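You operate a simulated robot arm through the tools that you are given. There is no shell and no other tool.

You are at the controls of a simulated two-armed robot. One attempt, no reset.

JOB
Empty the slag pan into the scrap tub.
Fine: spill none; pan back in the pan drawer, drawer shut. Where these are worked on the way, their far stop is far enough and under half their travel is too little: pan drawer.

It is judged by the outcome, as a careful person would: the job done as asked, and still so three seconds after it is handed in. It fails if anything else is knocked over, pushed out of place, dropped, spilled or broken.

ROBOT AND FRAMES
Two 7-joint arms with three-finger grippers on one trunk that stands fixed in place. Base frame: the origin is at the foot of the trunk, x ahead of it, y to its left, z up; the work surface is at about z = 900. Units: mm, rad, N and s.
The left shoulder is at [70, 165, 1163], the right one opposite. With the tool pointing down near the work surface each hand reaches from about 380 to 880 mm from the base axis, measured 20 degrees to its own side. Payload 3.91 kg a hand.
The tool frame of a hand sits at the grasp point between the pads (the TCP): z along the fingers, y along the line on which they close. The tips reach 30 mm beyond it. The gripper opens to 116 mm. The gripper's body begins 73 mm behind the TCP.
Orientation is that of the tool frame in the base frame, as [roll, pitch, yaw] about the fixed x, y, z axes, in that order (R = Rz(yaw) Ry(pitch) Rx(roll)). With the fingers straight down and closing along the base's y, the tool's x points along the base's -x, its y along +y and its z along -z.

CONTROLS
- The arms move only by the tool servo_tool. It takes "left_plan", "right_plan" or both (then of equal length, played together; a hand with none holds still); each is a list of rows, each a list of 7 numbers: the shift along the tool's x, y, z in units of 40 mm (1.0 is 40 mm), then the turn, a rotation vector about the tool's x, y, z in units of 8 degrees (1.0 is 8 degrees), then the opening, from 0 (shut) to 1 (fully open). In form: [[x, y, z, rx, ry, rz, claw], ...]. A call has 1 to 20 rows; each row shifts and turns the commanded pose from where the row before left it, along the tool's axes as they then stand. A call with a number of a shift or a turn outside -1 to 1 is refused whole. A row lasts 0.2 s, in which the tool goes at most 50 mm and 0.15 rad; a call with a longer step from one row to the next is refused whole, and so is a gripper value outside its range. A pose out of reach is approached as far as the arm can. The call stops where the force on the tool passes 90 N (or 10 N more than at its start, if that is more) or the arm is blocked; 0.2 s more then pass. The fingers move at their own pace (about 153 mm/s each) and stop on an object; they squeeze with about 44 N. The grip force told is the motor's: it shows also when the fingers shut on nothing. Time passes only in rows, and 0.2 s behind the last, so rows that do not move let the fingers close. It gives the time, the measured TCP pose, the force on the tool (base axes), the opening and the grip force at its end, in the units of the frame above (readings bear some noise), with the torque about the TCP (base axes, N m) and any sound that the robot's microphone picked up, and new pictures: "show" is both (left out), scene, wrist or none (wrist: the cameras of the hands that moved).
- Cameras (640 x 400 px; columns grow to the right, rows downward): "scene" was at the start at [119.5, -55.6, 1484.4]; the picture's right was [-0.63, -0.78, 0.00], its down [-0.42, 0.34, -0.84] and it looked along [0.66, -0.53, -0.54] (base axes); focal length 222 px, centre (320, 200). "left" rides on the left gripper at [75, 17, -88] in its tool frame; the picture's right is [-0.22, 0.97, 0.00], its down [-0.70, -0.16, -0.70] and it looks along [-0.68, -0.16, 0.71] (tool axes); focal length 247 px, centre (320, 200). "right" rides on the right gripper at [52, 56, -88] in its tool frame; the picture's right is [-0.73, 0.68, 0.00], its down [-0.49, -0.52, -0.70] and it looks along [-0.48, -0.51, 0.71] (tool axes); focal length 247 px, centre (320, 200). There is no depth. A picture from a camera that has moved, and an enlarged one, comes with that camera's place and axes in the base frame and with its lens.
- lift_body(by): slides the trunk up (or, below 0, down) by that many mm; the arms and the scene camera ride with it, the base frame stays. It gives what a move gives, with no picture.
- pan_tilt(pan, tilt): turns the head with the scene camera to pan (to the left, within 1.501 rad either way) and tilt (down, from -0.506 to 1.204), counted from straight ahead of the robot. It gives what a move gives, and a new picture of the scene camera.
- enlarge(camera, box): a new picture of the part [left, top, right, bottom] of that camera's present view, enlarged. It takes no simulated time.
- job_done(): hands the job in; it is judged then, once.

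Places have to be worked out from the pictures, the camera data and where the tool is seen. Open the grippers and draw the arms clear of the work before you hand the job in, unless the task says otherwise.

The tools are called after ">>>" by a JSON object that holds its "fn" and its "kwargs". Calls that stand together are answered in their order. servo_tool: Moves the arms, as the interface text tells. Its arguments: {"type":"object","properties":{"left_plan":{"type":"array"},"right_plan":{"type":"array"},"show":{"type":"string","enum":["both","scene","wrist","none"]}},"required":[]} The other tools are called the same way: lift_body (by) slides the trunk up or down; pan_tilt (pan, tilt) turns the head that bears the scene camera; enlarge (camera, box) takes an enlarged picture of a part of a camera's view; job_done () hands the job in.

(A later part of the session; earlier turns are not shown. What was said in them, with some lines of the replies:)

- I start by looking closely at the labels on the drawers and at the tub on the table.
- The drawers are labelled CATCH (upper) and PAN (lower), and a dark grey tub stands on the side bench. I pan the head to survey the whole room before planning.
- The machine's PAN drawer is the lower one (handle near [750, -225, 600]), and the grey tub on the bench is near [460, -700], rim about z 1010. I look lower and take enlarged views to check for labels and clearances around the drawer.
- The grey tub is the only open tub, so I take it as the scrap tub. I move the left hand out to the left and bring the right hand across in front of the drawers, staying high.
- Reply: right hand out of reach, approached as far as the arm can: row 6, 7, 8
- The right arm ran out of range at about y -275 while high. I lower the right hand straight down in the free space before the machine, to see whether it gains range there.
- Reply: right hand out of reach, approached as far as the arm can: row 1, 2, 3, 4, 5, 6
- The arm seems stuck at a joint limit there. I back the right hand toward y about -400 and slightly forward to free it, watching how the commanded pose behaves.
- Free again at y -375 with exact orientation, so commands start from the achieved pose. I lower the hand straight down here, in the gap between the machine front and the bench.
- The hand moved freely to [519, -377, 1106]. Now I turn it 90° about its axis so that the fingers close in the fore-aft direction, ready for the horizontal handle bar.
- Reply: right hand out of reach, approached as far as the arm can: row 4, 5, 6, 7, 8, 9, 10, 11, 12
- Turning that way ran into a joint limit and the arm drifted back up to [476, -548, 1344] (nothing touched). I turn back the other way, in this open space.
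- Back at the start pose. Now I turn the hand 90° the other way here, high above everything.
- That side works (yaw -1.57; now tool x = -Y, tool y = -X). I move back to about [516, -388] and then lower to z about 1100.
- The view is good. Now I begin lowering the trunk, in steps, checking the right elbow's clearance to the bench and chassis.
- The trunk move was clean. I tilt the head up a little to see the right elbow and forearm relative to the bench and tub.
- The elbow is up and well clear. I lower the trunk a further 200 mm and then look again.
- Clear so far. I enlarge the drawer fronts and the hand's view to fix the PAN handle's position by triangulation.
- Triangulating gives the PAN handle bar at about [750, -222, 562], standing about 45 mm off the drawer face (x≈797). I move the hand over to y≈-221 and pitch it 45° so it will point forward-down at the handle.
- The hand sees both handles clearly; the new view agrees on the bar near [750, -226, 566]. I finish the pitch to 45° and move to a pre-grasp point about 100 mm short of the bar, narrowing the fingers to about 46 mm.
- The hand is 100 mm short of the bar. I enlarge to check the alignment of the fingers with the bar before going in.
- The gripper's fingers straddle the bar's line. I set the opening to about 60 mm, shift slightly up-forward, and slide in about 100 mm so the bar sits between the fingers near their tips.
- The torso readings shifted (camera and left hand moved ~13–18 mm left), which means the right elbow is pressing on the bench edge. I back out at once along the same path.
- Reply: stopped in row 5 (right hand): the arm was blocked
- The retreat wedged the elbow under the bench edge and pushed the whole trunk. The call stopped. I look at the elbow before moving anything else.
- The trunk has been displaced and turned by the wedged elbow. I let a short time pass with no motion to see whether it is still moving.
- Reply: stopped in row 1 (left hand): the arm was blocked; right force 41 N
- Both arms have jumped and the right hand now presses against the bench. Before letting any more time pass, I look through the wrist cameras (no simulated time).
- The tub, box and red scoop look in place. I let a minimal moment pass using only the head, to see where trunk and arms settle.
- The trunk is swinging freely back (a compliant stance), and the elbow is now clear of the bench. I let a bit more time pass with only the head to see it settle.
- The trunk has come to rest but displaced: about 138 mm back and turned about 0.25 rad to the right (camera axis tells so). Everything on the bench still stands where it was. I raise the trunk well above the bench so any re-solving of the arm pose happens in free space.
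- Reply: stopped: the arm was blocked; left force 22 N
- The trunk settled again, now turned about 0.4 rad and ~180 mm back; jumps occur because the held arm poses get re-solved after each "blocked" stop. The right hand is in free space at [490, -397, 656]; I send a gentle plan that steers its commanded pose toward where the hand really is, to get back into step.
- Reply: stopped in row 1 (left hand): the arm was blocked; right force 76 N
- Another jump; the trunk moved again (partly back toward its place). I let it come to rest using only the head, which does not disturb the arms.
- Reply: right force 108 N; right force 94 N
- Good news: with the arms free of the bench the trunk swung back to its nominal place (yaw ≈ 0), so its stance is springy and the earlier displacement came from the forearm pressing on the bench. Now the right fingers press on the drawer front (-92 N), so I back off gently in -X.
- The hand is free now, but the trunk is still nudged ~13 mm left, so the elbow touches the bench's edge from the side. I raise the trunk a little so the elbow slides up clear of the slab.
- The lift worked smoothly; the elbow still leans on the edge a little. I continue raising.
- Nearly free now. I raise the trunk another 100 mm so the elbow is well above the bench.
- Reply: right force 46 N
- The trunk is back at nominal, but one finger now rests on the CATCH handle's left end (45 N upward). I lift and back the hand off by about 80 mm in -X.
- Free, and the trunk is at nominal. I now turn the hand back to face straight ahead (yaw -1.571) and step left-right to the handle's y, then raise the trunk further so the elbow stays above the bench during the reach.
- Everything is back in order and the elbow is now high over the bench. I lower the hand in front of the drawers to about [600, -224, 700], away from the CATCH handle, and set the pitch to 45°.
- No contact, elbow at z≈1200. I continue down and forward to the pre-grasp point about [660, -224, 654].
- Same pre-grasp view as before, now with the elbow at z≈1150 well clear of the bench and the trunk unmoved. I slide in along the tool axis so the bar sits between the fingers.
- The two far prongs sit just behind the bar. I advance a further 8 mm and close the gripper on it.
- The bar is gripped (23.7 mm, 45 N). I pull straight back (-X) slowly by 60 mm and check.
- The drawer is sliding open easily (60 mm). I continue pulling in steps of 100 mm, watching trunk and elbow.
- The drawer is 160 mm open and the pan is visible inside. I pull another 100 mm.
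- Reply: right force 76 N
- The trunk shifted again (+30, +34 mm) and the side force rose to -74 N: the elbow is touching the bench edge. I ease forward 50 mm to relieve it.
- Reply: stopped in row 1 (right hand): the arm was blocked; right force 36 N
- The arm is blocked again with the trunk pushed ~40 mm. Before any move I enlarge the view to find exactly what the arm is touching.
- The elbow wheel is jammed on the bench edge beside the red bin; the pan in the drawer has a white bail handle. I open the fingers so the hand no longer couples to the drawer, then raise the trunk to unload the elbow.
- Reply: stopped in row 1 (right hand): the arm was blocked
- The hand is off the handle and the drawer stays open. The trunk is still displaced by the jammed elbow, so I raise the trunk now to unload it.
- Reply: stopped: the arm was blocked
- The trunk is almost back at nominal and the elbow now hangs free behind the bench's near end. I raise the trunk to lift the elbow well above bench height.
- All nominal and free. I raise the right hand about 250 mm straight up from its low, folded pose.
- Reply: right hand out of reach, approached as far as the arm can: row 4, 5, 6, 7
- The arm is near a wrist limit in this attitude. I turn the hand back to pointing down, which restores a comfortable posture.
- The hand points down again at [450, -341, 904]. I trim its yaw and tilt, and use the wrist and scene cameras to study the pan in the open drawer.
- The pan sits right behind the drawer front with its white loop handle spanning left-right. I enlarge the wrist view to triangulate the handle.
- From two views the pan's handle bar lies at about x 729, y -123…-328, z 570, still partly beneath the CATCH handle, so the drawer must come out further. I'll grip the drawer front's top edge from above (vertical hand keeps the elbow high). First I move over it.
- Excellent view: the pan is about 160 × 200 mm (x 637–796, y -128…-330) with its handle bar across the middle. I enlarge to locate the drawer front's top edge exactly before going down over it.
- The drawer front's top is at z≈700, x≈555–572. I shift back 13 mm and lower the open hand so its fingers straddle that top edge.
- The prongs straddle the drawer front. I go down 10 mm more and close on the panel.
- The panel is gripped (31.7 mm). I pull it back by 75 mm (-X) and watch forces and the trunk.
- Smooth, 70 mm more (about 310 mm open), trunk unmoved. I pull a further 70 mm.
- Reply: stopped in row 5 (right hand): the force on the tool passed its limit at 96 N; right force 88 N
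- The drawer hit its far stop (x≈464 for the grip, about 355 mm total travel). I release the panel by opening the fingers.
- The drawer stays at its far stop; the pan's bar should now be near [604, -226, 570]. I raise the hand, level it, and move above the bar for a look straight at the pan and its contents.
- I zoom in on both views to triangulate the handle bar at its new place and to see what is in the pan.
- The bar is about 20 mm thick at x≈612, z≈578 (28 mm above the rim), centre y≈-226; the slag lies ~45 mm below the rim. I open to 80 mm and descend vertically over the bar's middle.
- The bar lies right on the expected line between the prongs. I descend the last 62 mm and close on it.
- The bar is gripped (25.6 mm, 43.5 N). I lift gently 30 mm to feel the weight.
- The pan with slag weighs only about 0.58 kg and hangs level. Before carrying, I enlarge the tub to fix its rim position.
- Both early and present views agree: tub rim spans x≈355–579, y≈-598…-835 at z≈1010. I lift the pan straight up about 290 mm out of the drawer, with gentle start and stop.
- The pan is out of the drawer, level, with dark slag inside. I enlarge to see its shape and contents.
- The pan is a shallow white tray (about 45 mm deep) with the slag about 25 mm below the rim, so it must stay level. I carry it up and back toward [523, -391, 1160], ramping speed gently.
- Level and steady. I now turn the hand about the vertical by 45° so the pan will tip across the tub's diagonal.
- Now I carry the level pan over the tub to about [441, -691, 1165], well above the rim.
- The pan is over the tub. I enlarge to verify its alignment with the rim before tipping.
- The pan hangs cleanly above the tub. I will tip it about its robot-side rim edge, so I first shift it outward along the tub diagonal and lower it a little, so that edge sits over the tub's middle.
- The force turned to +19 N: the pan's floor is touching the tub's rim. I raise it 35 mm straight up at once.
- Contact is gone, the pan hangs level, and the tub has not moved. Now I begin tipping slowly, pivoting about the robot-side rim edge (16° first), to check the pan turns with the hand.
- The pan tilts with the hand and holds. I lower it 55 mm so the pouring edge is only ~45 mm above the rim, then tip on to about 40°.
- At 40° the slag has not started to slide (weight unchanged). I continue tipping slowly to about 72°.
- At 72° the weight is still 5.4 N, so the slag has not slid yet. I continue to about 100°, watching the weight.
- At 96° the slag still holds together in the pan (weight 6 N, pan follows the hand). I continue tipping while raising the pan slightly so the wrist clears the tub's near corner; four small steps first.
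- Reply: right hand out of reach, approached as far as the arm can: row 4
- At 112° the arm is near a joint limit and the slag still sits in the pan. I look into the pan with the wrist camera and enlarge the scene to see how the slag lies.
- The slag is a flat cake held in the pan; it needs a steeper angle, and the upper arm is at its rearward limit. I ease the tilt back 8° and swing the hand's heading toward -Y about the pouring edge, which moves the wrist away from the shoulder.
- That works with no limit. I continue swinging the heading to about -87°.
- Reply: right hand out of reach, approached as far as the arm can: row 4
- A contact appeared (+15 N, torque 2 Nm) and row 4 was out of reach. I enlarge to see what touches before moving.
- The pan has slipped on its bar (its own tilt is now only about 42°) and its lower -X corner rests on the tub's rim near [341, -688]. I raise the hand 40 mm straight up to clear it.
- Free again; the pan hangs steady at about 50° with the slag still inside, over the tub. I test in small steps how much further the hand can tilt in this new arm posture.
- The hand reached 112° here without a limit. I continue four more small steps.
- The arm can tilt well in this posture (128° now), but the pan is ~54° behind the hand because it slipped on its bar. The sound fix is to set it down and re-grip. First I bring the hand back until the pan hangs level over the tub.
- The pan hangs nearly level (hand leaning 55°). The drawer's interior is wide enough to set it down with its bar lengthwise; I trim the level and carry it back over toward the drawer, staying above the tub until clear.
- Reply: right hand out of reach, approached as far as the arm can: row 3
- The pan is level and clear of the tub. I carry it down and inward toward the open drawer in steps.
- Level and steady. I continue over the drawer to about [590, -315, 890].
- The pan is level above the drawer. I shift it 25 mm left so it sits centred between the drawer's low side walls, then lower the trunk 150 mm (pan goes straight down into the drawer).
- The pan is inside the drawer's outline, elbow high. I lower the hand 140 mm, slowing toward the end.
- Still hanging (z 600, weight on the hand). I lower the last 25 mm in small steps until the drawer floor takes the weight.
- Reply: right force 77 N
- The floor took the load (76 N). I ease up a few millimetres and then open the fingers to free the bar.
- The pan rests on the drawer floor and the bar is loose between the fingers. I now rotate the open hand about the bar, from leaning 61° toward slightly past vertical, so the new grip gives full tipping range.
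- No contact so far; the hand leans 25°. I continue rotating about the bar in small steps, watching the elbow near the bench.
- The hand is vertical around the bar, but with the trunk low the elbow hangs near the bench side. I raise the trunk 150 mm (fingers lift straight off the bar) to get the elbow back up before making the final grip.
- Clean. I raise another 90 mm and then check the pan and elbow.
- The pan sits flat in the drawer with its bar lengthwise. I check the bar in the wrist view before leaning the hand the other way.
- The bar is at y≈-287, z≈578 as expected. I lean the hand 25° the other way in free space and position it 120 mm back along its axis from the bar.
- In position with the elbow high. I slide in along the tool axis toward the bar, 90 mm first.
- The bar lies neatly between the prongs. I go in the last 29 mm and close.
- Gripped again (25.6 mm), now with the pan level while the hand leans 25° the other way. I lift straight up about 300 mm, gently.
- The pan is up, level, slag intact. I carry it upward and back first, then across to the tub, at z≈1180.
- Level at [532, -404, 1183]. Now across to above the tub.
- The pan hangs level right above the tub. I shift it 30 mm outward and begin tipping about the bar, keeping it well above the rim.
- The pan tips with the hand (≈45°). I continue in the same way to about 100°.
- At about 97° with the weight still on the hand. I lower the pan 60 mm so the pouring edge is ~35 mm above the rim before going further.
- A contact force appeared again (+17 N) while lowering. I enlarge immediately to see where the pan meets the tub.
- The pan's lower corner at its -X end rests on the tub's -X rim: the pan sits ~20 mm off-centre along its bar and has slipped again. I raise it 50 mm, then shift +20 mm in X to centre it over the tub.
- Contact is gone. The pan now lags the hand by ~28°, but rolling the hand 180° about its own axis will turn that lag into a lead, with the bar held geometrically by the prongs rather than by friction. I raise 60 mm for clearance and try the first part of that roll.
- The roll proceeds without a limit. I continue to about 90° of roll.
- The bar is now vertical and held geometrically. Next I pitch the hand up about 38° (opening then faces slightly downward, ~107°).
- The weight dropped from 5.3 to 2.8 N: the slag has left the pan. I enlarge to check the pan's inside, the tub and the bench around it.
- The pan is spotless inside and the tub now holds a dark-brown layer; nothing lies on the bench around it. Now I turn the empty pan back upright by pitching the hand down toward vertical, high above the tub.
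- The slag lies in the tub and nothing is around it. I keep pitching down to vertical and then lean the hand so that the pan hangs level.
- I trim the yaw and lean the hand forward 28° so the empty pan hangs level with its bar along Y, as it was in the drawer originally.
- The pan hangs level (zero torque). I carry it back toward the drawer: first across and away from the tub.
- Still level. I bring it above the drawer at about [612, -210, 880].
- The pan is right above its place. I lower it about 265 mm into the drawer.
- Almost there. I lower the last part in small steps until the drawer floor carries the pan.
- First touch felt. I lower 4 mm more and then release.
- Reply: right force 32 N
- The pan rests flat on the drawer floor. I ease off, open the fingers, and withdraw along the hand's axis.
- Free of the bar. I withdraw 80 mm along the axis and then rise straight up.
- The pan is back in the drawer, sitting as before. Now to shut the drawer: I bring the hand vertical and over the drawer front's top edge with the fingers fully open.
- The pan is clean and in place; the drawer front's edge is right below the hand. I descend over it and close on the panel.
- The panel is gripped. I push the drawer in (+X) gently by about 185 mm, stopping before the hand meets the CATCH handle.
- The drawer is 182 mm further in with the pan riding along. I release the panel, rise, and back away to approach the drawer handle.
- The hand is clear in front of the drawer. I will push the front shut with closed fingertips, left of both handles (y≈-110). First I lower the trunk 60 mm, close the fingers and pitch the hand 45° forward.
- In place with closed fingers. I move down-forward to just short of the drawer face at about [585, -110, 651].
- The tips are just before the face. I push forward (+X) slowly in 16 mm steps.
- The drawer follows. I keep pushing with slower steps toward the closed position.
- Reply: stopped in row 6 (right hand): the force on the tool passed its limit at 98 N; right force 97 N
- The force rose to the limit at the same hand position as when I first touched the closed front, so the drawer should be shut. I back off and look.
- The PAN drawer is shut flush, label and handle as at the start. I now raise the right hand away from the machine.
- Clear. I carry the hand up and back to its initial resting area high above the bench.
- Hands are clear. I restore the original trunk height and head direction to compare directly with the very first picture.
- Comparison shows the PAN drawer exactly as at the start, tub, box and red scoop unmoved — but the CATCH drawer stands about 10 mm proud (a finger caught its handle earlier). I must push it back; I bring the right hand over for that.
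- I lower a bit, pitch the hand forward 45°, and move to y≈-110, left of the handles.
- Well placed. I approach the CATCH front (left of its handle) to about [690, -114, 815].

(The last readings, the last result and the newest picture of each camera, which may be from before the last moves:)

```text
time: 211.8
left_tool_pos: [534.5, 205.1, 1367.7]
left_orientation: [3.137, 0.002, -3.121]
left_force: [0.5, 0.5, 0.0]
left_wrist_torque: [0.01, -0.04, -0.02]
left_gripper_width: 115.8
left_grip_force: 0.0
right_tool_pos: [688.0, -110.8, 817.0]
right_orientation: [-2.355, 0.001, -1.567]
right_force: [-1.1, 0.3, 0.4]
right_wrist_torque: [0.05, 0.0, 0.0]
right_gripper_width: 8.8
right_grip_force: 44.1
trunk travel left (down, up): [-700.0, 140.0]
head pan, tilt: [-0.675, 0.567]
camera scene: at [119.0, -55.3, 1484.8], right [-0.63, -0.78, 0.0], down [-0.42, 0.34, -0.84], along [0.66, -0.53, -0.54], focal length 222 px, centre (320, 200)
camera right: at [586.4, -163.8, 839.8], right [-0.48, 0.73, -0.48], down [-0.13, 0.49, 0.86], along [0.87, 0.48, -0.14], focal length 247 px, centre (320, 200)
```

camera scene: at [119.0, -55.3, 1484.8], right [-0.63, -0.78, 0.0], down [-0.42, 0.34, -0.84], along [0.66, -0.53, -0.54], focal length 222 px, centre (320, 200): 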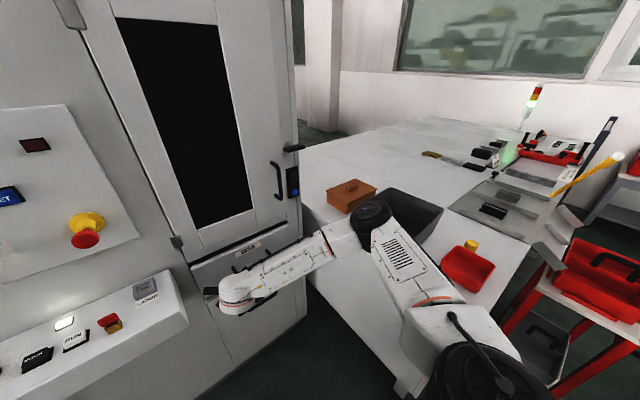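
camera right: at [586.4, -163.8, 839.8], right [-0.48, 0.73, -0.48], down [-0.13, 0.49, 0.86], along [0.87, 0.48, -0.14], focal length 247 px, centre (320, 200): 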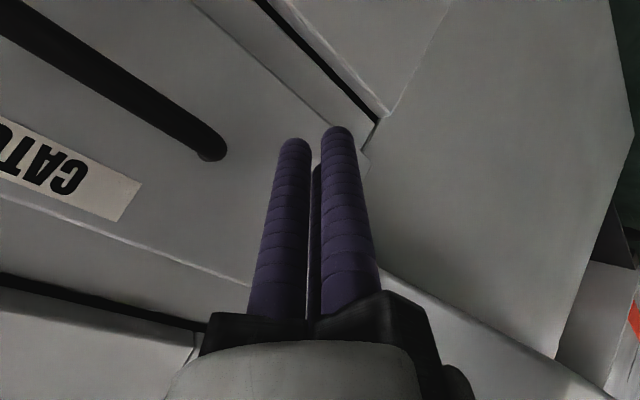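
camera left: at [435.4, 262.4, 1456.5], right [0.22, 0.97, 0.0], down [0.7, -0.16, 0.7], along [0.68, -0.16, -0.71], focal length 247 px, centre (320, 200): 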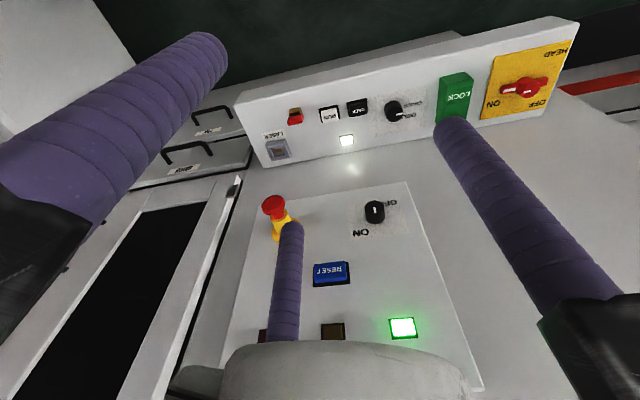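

The tips point at the CATCH face just left of its handle. I push forward gently until it seats.

>>> {"fn": "servo_tool", "kwargs": {"right_plan": [[0, -0.28, 0.28, 0, 0, 0, 0], [0, -0.28, 0.28, 0, 0, 0, 0], [0, -0.14, 0.14, 0, 0, 0, 0], [0, -0.14, 0.14, 0, 0, 0, 0], [0, -0.14, 0.14, 0, 0, 0, 0], [0, -0.14, 0.14, 0, 0, 0, 0], [0, -0.1, 0.1, 0, 0, 0, 0], [0, 0, 0, 0, 0, 0, 0]], "show": "both"}}

```text
time: 213.6
left_tool_pos: [527.4, 204.3, 1371.9]
left_orientation: [3.136, 0.009, -3.121]
left_force: [0.2, 0.1, -0.3]
left_wrist_torque: [-0.03, 0.03, 0.02]
left_gripper_width: 116.5
left_grip_force: 0.0
right_tool_pos: [750.0, -110.6, 818.5]
right_orientation: [-2.358, 0.002, -1.569]
right_force: [-62.1, -9.5, 5.7]
right_wrist_torque: [0.01, 0.51, -0.38]
right_gripper_width: 9.2
right_grip_force: 44.5
trunk travel left (down, up): [-700.0, 140.0]
head pan, tilt: [-0.675, 0.567]
camera scene: at [109.2, -57.1, 1485.5], right [-0.63, -0.78, 0.0], down [-0.41, 0.34, -0.85], along [0.66, -0.53, -0.53], focal length 222 px, centre (320, 200)
camera right: at [647.9, -164.5, 840.3], right [-0.48, 0.73, -0.48], down [-0.13, 0.49, 0.87], along [0.87, 0.48, -0.14], focal length 247 px, centre (320, 200)
```

scene: 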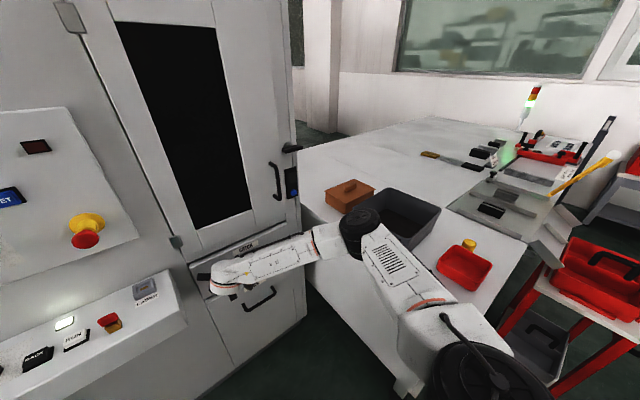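
right: 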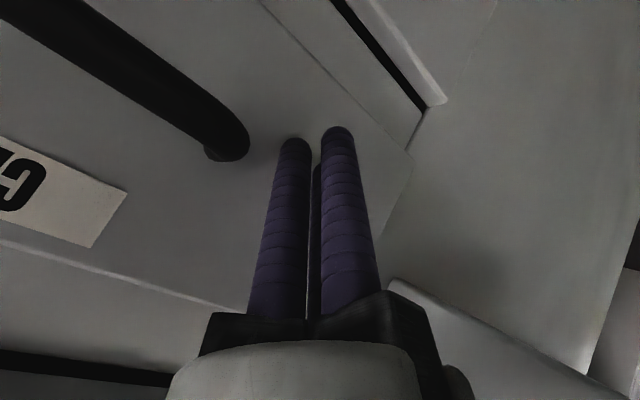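

The CATCH drawer is seated at the same x as the PAN front (-62 N). I back straight off and then retreat up and away.

>>> {"fn": "servo_tool", "kwargs": {"right_plan": [[0, 0.25, -0.25, 0, 0, 0, 0], [0, 0.5, -0.5, 0, 0, 0, 0], [0, 0.6, -0.6, 0, 0, 0, 0], [0, 0.6, -0.6, 0, 0, 0, 0], [0, 0.6, -0.6, 0, 0, 0, 0], [0, 0.6, -0.6, 0, 0, 0, 0], [0, 0, 0, 0, 0, 0, 0]], "show": "scene"}}

>>> {"fn": "enlarge", "kwargs": {"camera": "scene", "box": [180, 220, 320, 320]}}

```text
time: 215.2
left_tool_pos: [536.1, 205.4, 1367.5]
left_orientation: [3.137, 0.001, -3.12]
left_force: [0.6, 0.0, -0.2]
left_wrist_torque: [0.01, 0.01, -0.01]
left_gripper_width: 116.1
left_grip_force: 0.1
right_tool_pos: [580.2, -111.3, 817.7]
right_orientation: [-2.355, 0.0, -1.568]
right_force: [-0.9, -0.1, 0.6]
right_wrist_torque: [0.0, 0.02, -0.03]
right_gripper_width: 9.1
right_grip_force: 44.0
trunk travel left (down, up): [-700.0, 140.0]
head pan, tilt: [-0.675, 0.567]
camera scene: at [120.0, -55.1, 1484.7], right [-0.63, -0.78, 0.0], down [-0.42, 0.34, -0.84], along [0.66, -0.53, -0.54], focal length 222 px, centre (320, 200)
```

scene: 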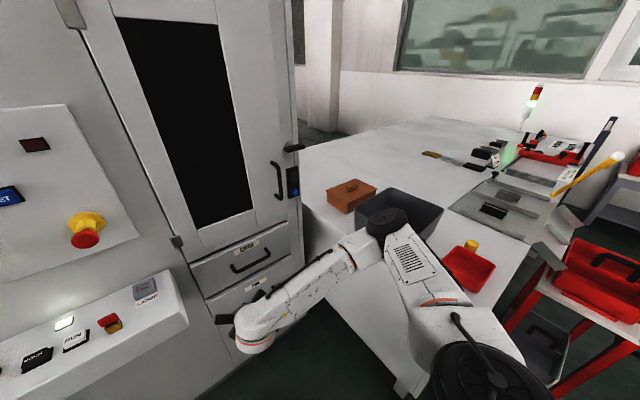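

```text
4.00 times, centred on (250, 270) of scene
camera zoom: at [120.0, -55.1, 1484.7], right [-0.63, -0.78, 0.0], down [-0.42, 0.34, -0.84], along [0.66, -0.53, -0.54], focal length 889 px, centre (600, -80)
```

zoom: 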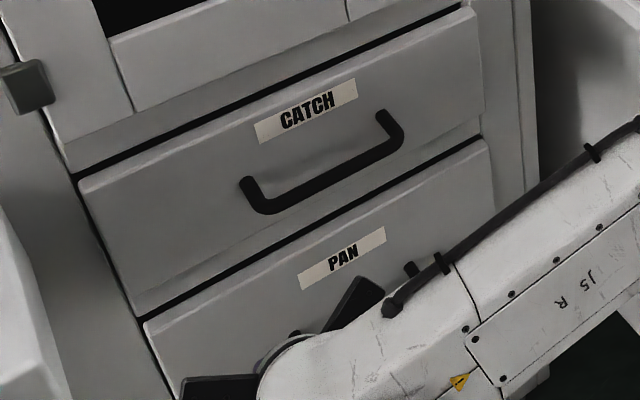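

The CATCH drawer now matches the very first picture exactly. I withdraw the right hand up and back to the resting area and open it.

>>> {"fn": "servo_tool", "kwargs": {"right_plan": [[0, -0.2, -0.7, 0, 0, 0, 0.3], [0, -0.62, -0.65, 0, 0, 0, 0.6], [0, -0.62, -0.65, 0, 0, 0, 1], [0.6, 0, 0, -0.75, 0, 0, 1], [0.6, 0, 0, -0.75, 0, 0, 1], [0.6, 0, 0, -0.75, 0, 0, 1], [0.6, 0, 0, -0.75, 0, 0, 1], [0.6, 0, 0, -0.75, 0, 0, 1], [0.6, 0, 0, -0.75, 0, 0, 1], [0.6, 0, 0, -0.75, 0, 0, 1], [0.6, 0, 0, -0.38, 0, 0, 1], [0, 0, 0, 0, 0, 0, 1]], "show": "scene"}}

```text
time: 217.8
left_tool_pos: [535.3, 206.1, 1368.4]
left_orientation: [3.141, 0.002, -3.121]
left_force: [0.1, 0.4, -0.3]
left_wrist_torque: [-0.01, 0.02, 0.04]
left_gripper_width: 116.0
left_grip_force: 0.0
right_tool_pos: [564.1, -301.7, 913.2]
right_orientation: [3.14, 0.0, -1.567]
right_force: [-0.4, 1.0, 1.2]
right_wrist_torque: [-0.02, 0.03, 0.02]
right_gripper_width: 115.7
right_grip_force: 0.1
trunk travel left (down, up): [-700.0, 140.0]
head pan, tilt: [-0.675, 0.567]
camera scene: at [119.7, -55.0, 1484.8], right [-0.63, -0.78, 0.0], down [-0.42, 0.34, -0.84], along [0.66, -0.53, -0.54], focal length 222 px, centre (320, 200)
```

scene: 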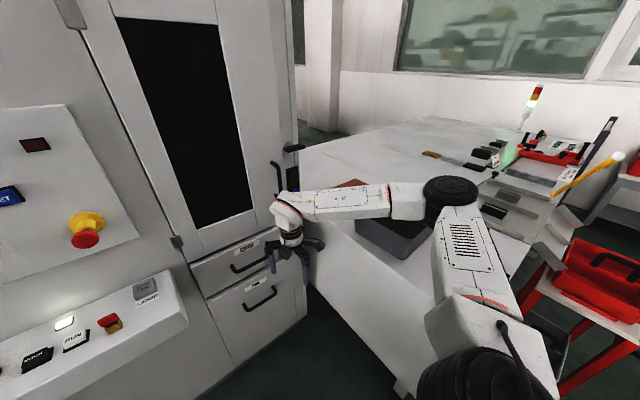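

>>> {"fn": "servo_tool", "kwargs": {"right_plan": [[0.3, 0.17, -0.7, 0, 0, 0, 1], [0.4, 0.17, -0.746, 0, 0, 0, 1], [0.45, 0.17, -0.746, 0, 0, 0, 1], [0.45, 0.17, -0.746, 0, 0, 0, 1], [0.45, 0.17, -0.746, 0, 0, 0, 1], [0.45, 0.17, -0.746, 0, 0, 0, 1], [0.45, 0.17, -0.746, 0, 0, 0, 1], [0.45, 0.17, -0.746, 0, 0, 0, 1], [0.45, 0.17, -0.746, 0, 0, 0, 1], [0.45, 0.17, -0.746, 0, 0, 0, 1], [0.45, 0.17, -0.746, 0, 0, 0, 1], [0.45, 0.17, -0.746, 0, 0, 0, 1], [0, 0, 0, 0, 0, 0, 1]], "show": "both"}}

>>> {"fn": "enlarge", "kwargs": {"camera": "scene", "box": [180, 220, 320, 320]}}

>>> {"fn": "enlarge", "kwargs": {"camera": "scene", "box": [300, 120, 500, 300]}}

```text
time: 220.6
left_tool_pos: [536.5, 204.5, 1368.3]
left_orientation: [3.138, 0.003, -3.121]
left_force: [0.0, -0.3, 0.1]
left_wrist_torque: [0.02, 0.0, -0.02]
left_gripper_width: 116.0
left_grip_force: 0.1
right_tool_pos: [484.3, -511.9, 1270.0]
right_orientation: [-3.14, 0.001, -1.568]
right_force: [-0.1, -0.5, 0.4]
right_wrist_torque: [0.02, 0.04, 0.01]
right_gripper_width: 116.4
right_grip_force: 0.1
trunk travel left (down, up): [-700.0, 140.0]
head pan, tilt: [-0.675, 0.567]
camera scene: at [120.2, -55.6, 1484.7], right [-0.63, -0.78, 0.0], down [-0.42, 0.34, -0.84], along [0.66, -0.53, -0.54], focal length 222 px, centre (320, 200)
camera right: at [427.7, -564.9, 1358.5], right [-0.68, 0.73, 0.0], down [0.52, 0.49, 0.7], along [0.51, 0.48, -0.71], focal length 247 px, centre (320, 200)
```

scene: 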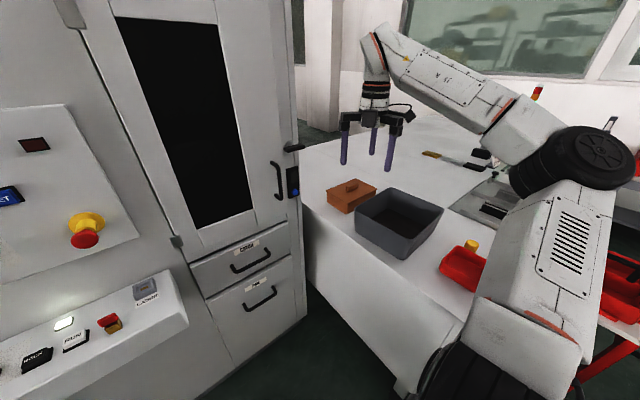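
right: 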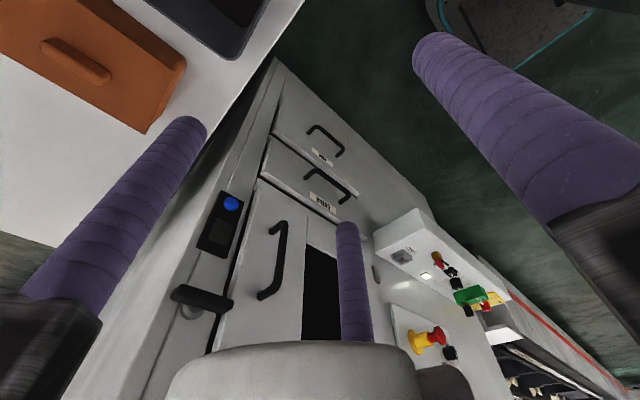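

```text
4.00 times, centred on (250, 270) of scene
camera zoom: at [120.2, -55.6, 1484.7], right [-0.63, -0.78, 0.0], down [-0.42, 0.34, -0.84], along [0.66, -0.53, -0.54], focal length 889 px, centre (600, -80)
```

zoom: 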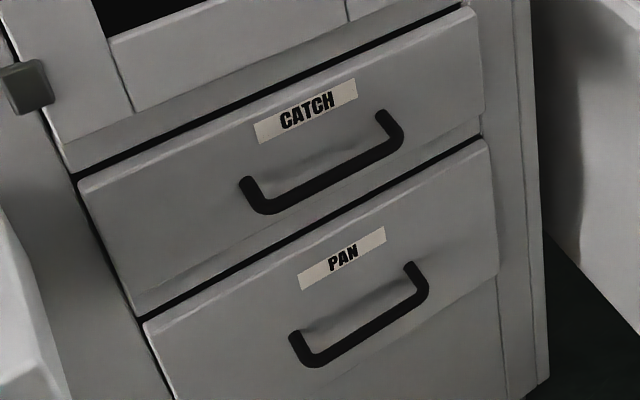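

```text
2.22 times, centred on (400, 210) of scene
camera zoom: at [120.2, -55.6, 1484.7], right [-0.63, -0.78, 0.0], down [-0.42, 0.34, -0.84], along [0.66, -0.53, -0.54], focal length 494 px, centre (142, 178)
```

zoom: 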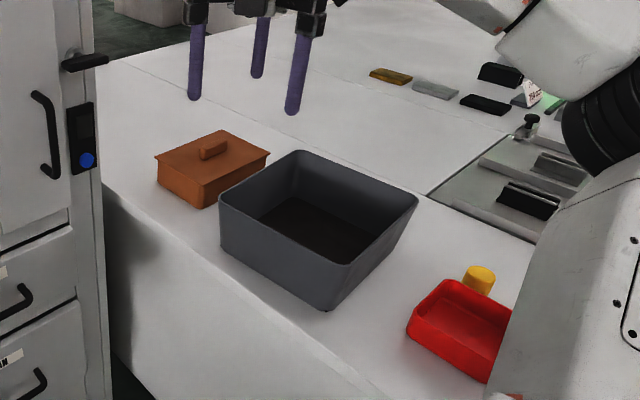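

Drawers, tub, box and scoop all match the first picture. I check closely around the tub for any crumbs, and the tub's inside.

>>> {"fn": "enlarge", "kwargs": {"camera": "scene", "box": [330, 170, 460, 270]}}

>>> {"fn": "enlarge", "kwargs": {"camera": "scene", "box": [300, 120, 420, 210]}}

>>> {"fn": "pan_tilt", "kwargs": {"pan": -0.6, "tilt": 1.0}}

```text
4.00 times, centred on (395, 220) of scene
camera zoom: at [120.2, -55.6, 1484.7], right [-0.63, -0.78, 0.0], down [-0.42, 0.34, -0.84], along [0.66, -0.53, -0.54], focal length 889 px, centre (20, 120)
```

zoom: 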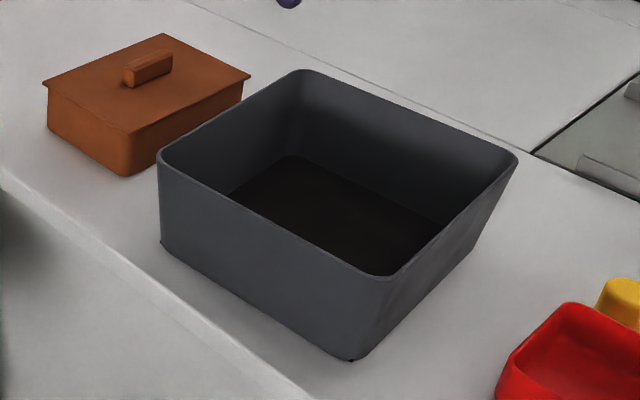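

```text
4.44 times, centred on (360, 165) of scene
camera zoom: at [120.2, -55.6, 1484.7], right [-0.63, -0.78, 0.0], down [-0.42, 0.34, -0.84], along [0.66, -0.53, -0.54], focal length 988 px, centre (142, 356)
```

zoom: 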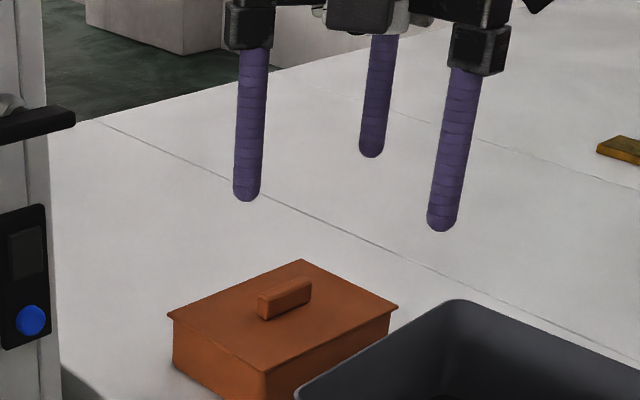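

```text
time: 221.5
left_tool_pos: [537.4, 204.3, 1368.5]
left_orientation: [3.139, 0.002, -3.122]
left_force: [0.0, 0.1, 0.1]
left_wrist_torque: [0.02, 0.01, 0.02]
left_gripper_width: 116.0
left_grip_force: 0.1
right_tool_pos: [483.9, -512.3, 1270.2]
right_orientation: [-3.141, 0.0, -1.566]
right_force: [-0.3, 0.1, -0.2]
right_wrist_torque: [0.02, -0.01, -0.01]
right_gripper_width: 115.8
right_grip_force: 0.1
trunk travel left (down, up): [-700.0, 140.0]
head pan, tilt: [-0.6, 1.0]
camera scene: at [107.1, -38.9, 1449.9], right [-0.57, -0.82, 0.0], down [-0.69, 0.48, -0.54], along [0.45, -0.31, -0.84], focal length 222 px, centre (320, 200)
```

scene: 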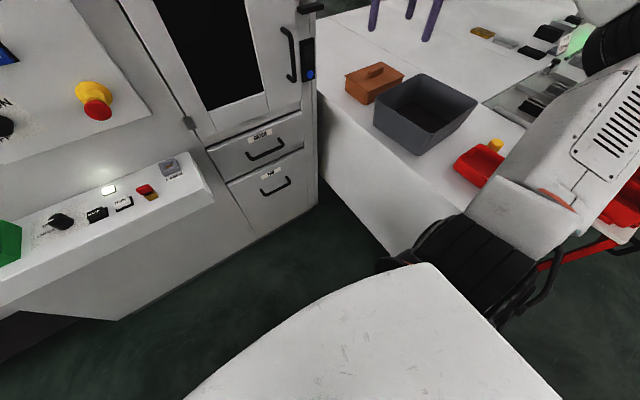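

The tub holds a dark slag layer, the bench and the floor are clean, both drawers are flush as at the start, and both hands are open and clear. I hand the job in.

>>> {"fn": "job_done", "kwargs": {}}

```text
The job is handed in.
```

I emptied the slag pan into the grey tub on the bench, put the pan back in the PAN drawer and shut the drawer. I took that tub to be the scrap tub: it has no label but is the only open tub. The hand-in was accepted, but I have not seen a verdict.

- **Slag:** The weight on the hand dropped from about 5.3 N to about 3 N over the tub. The pan's inside then looked clean white and the tub showed a dark-brown layer. I saw no slag on the bench or floor. Two tiny dark spots at the tub's lower corners look like the slag layer showing through.
- **Drawers:** From the original camera position, both drawer fronts match the first picture. A finger had caught the CATCH drawer's handle and pulled it out by about 10 mm. I pushed it back until it seated.
- **Arm against the bench:** The right elbow jammed on the bench edge twice, and the first time the arms swung hard and displaced the trunk. The trunk returned to its original place both times.
- **Tub contact:** The pan touched the tub's rim three times, at about 20–25 N. The tub, the brown box and the red bin look unmoved against the first picture.
- **Handling:** The pan slipped on its handle twice. After the first slip I set it down in the drawer and re-gripped it. After the second I rolled the hand so the pan could still be tipped.

Both hands are open and clear of the work.
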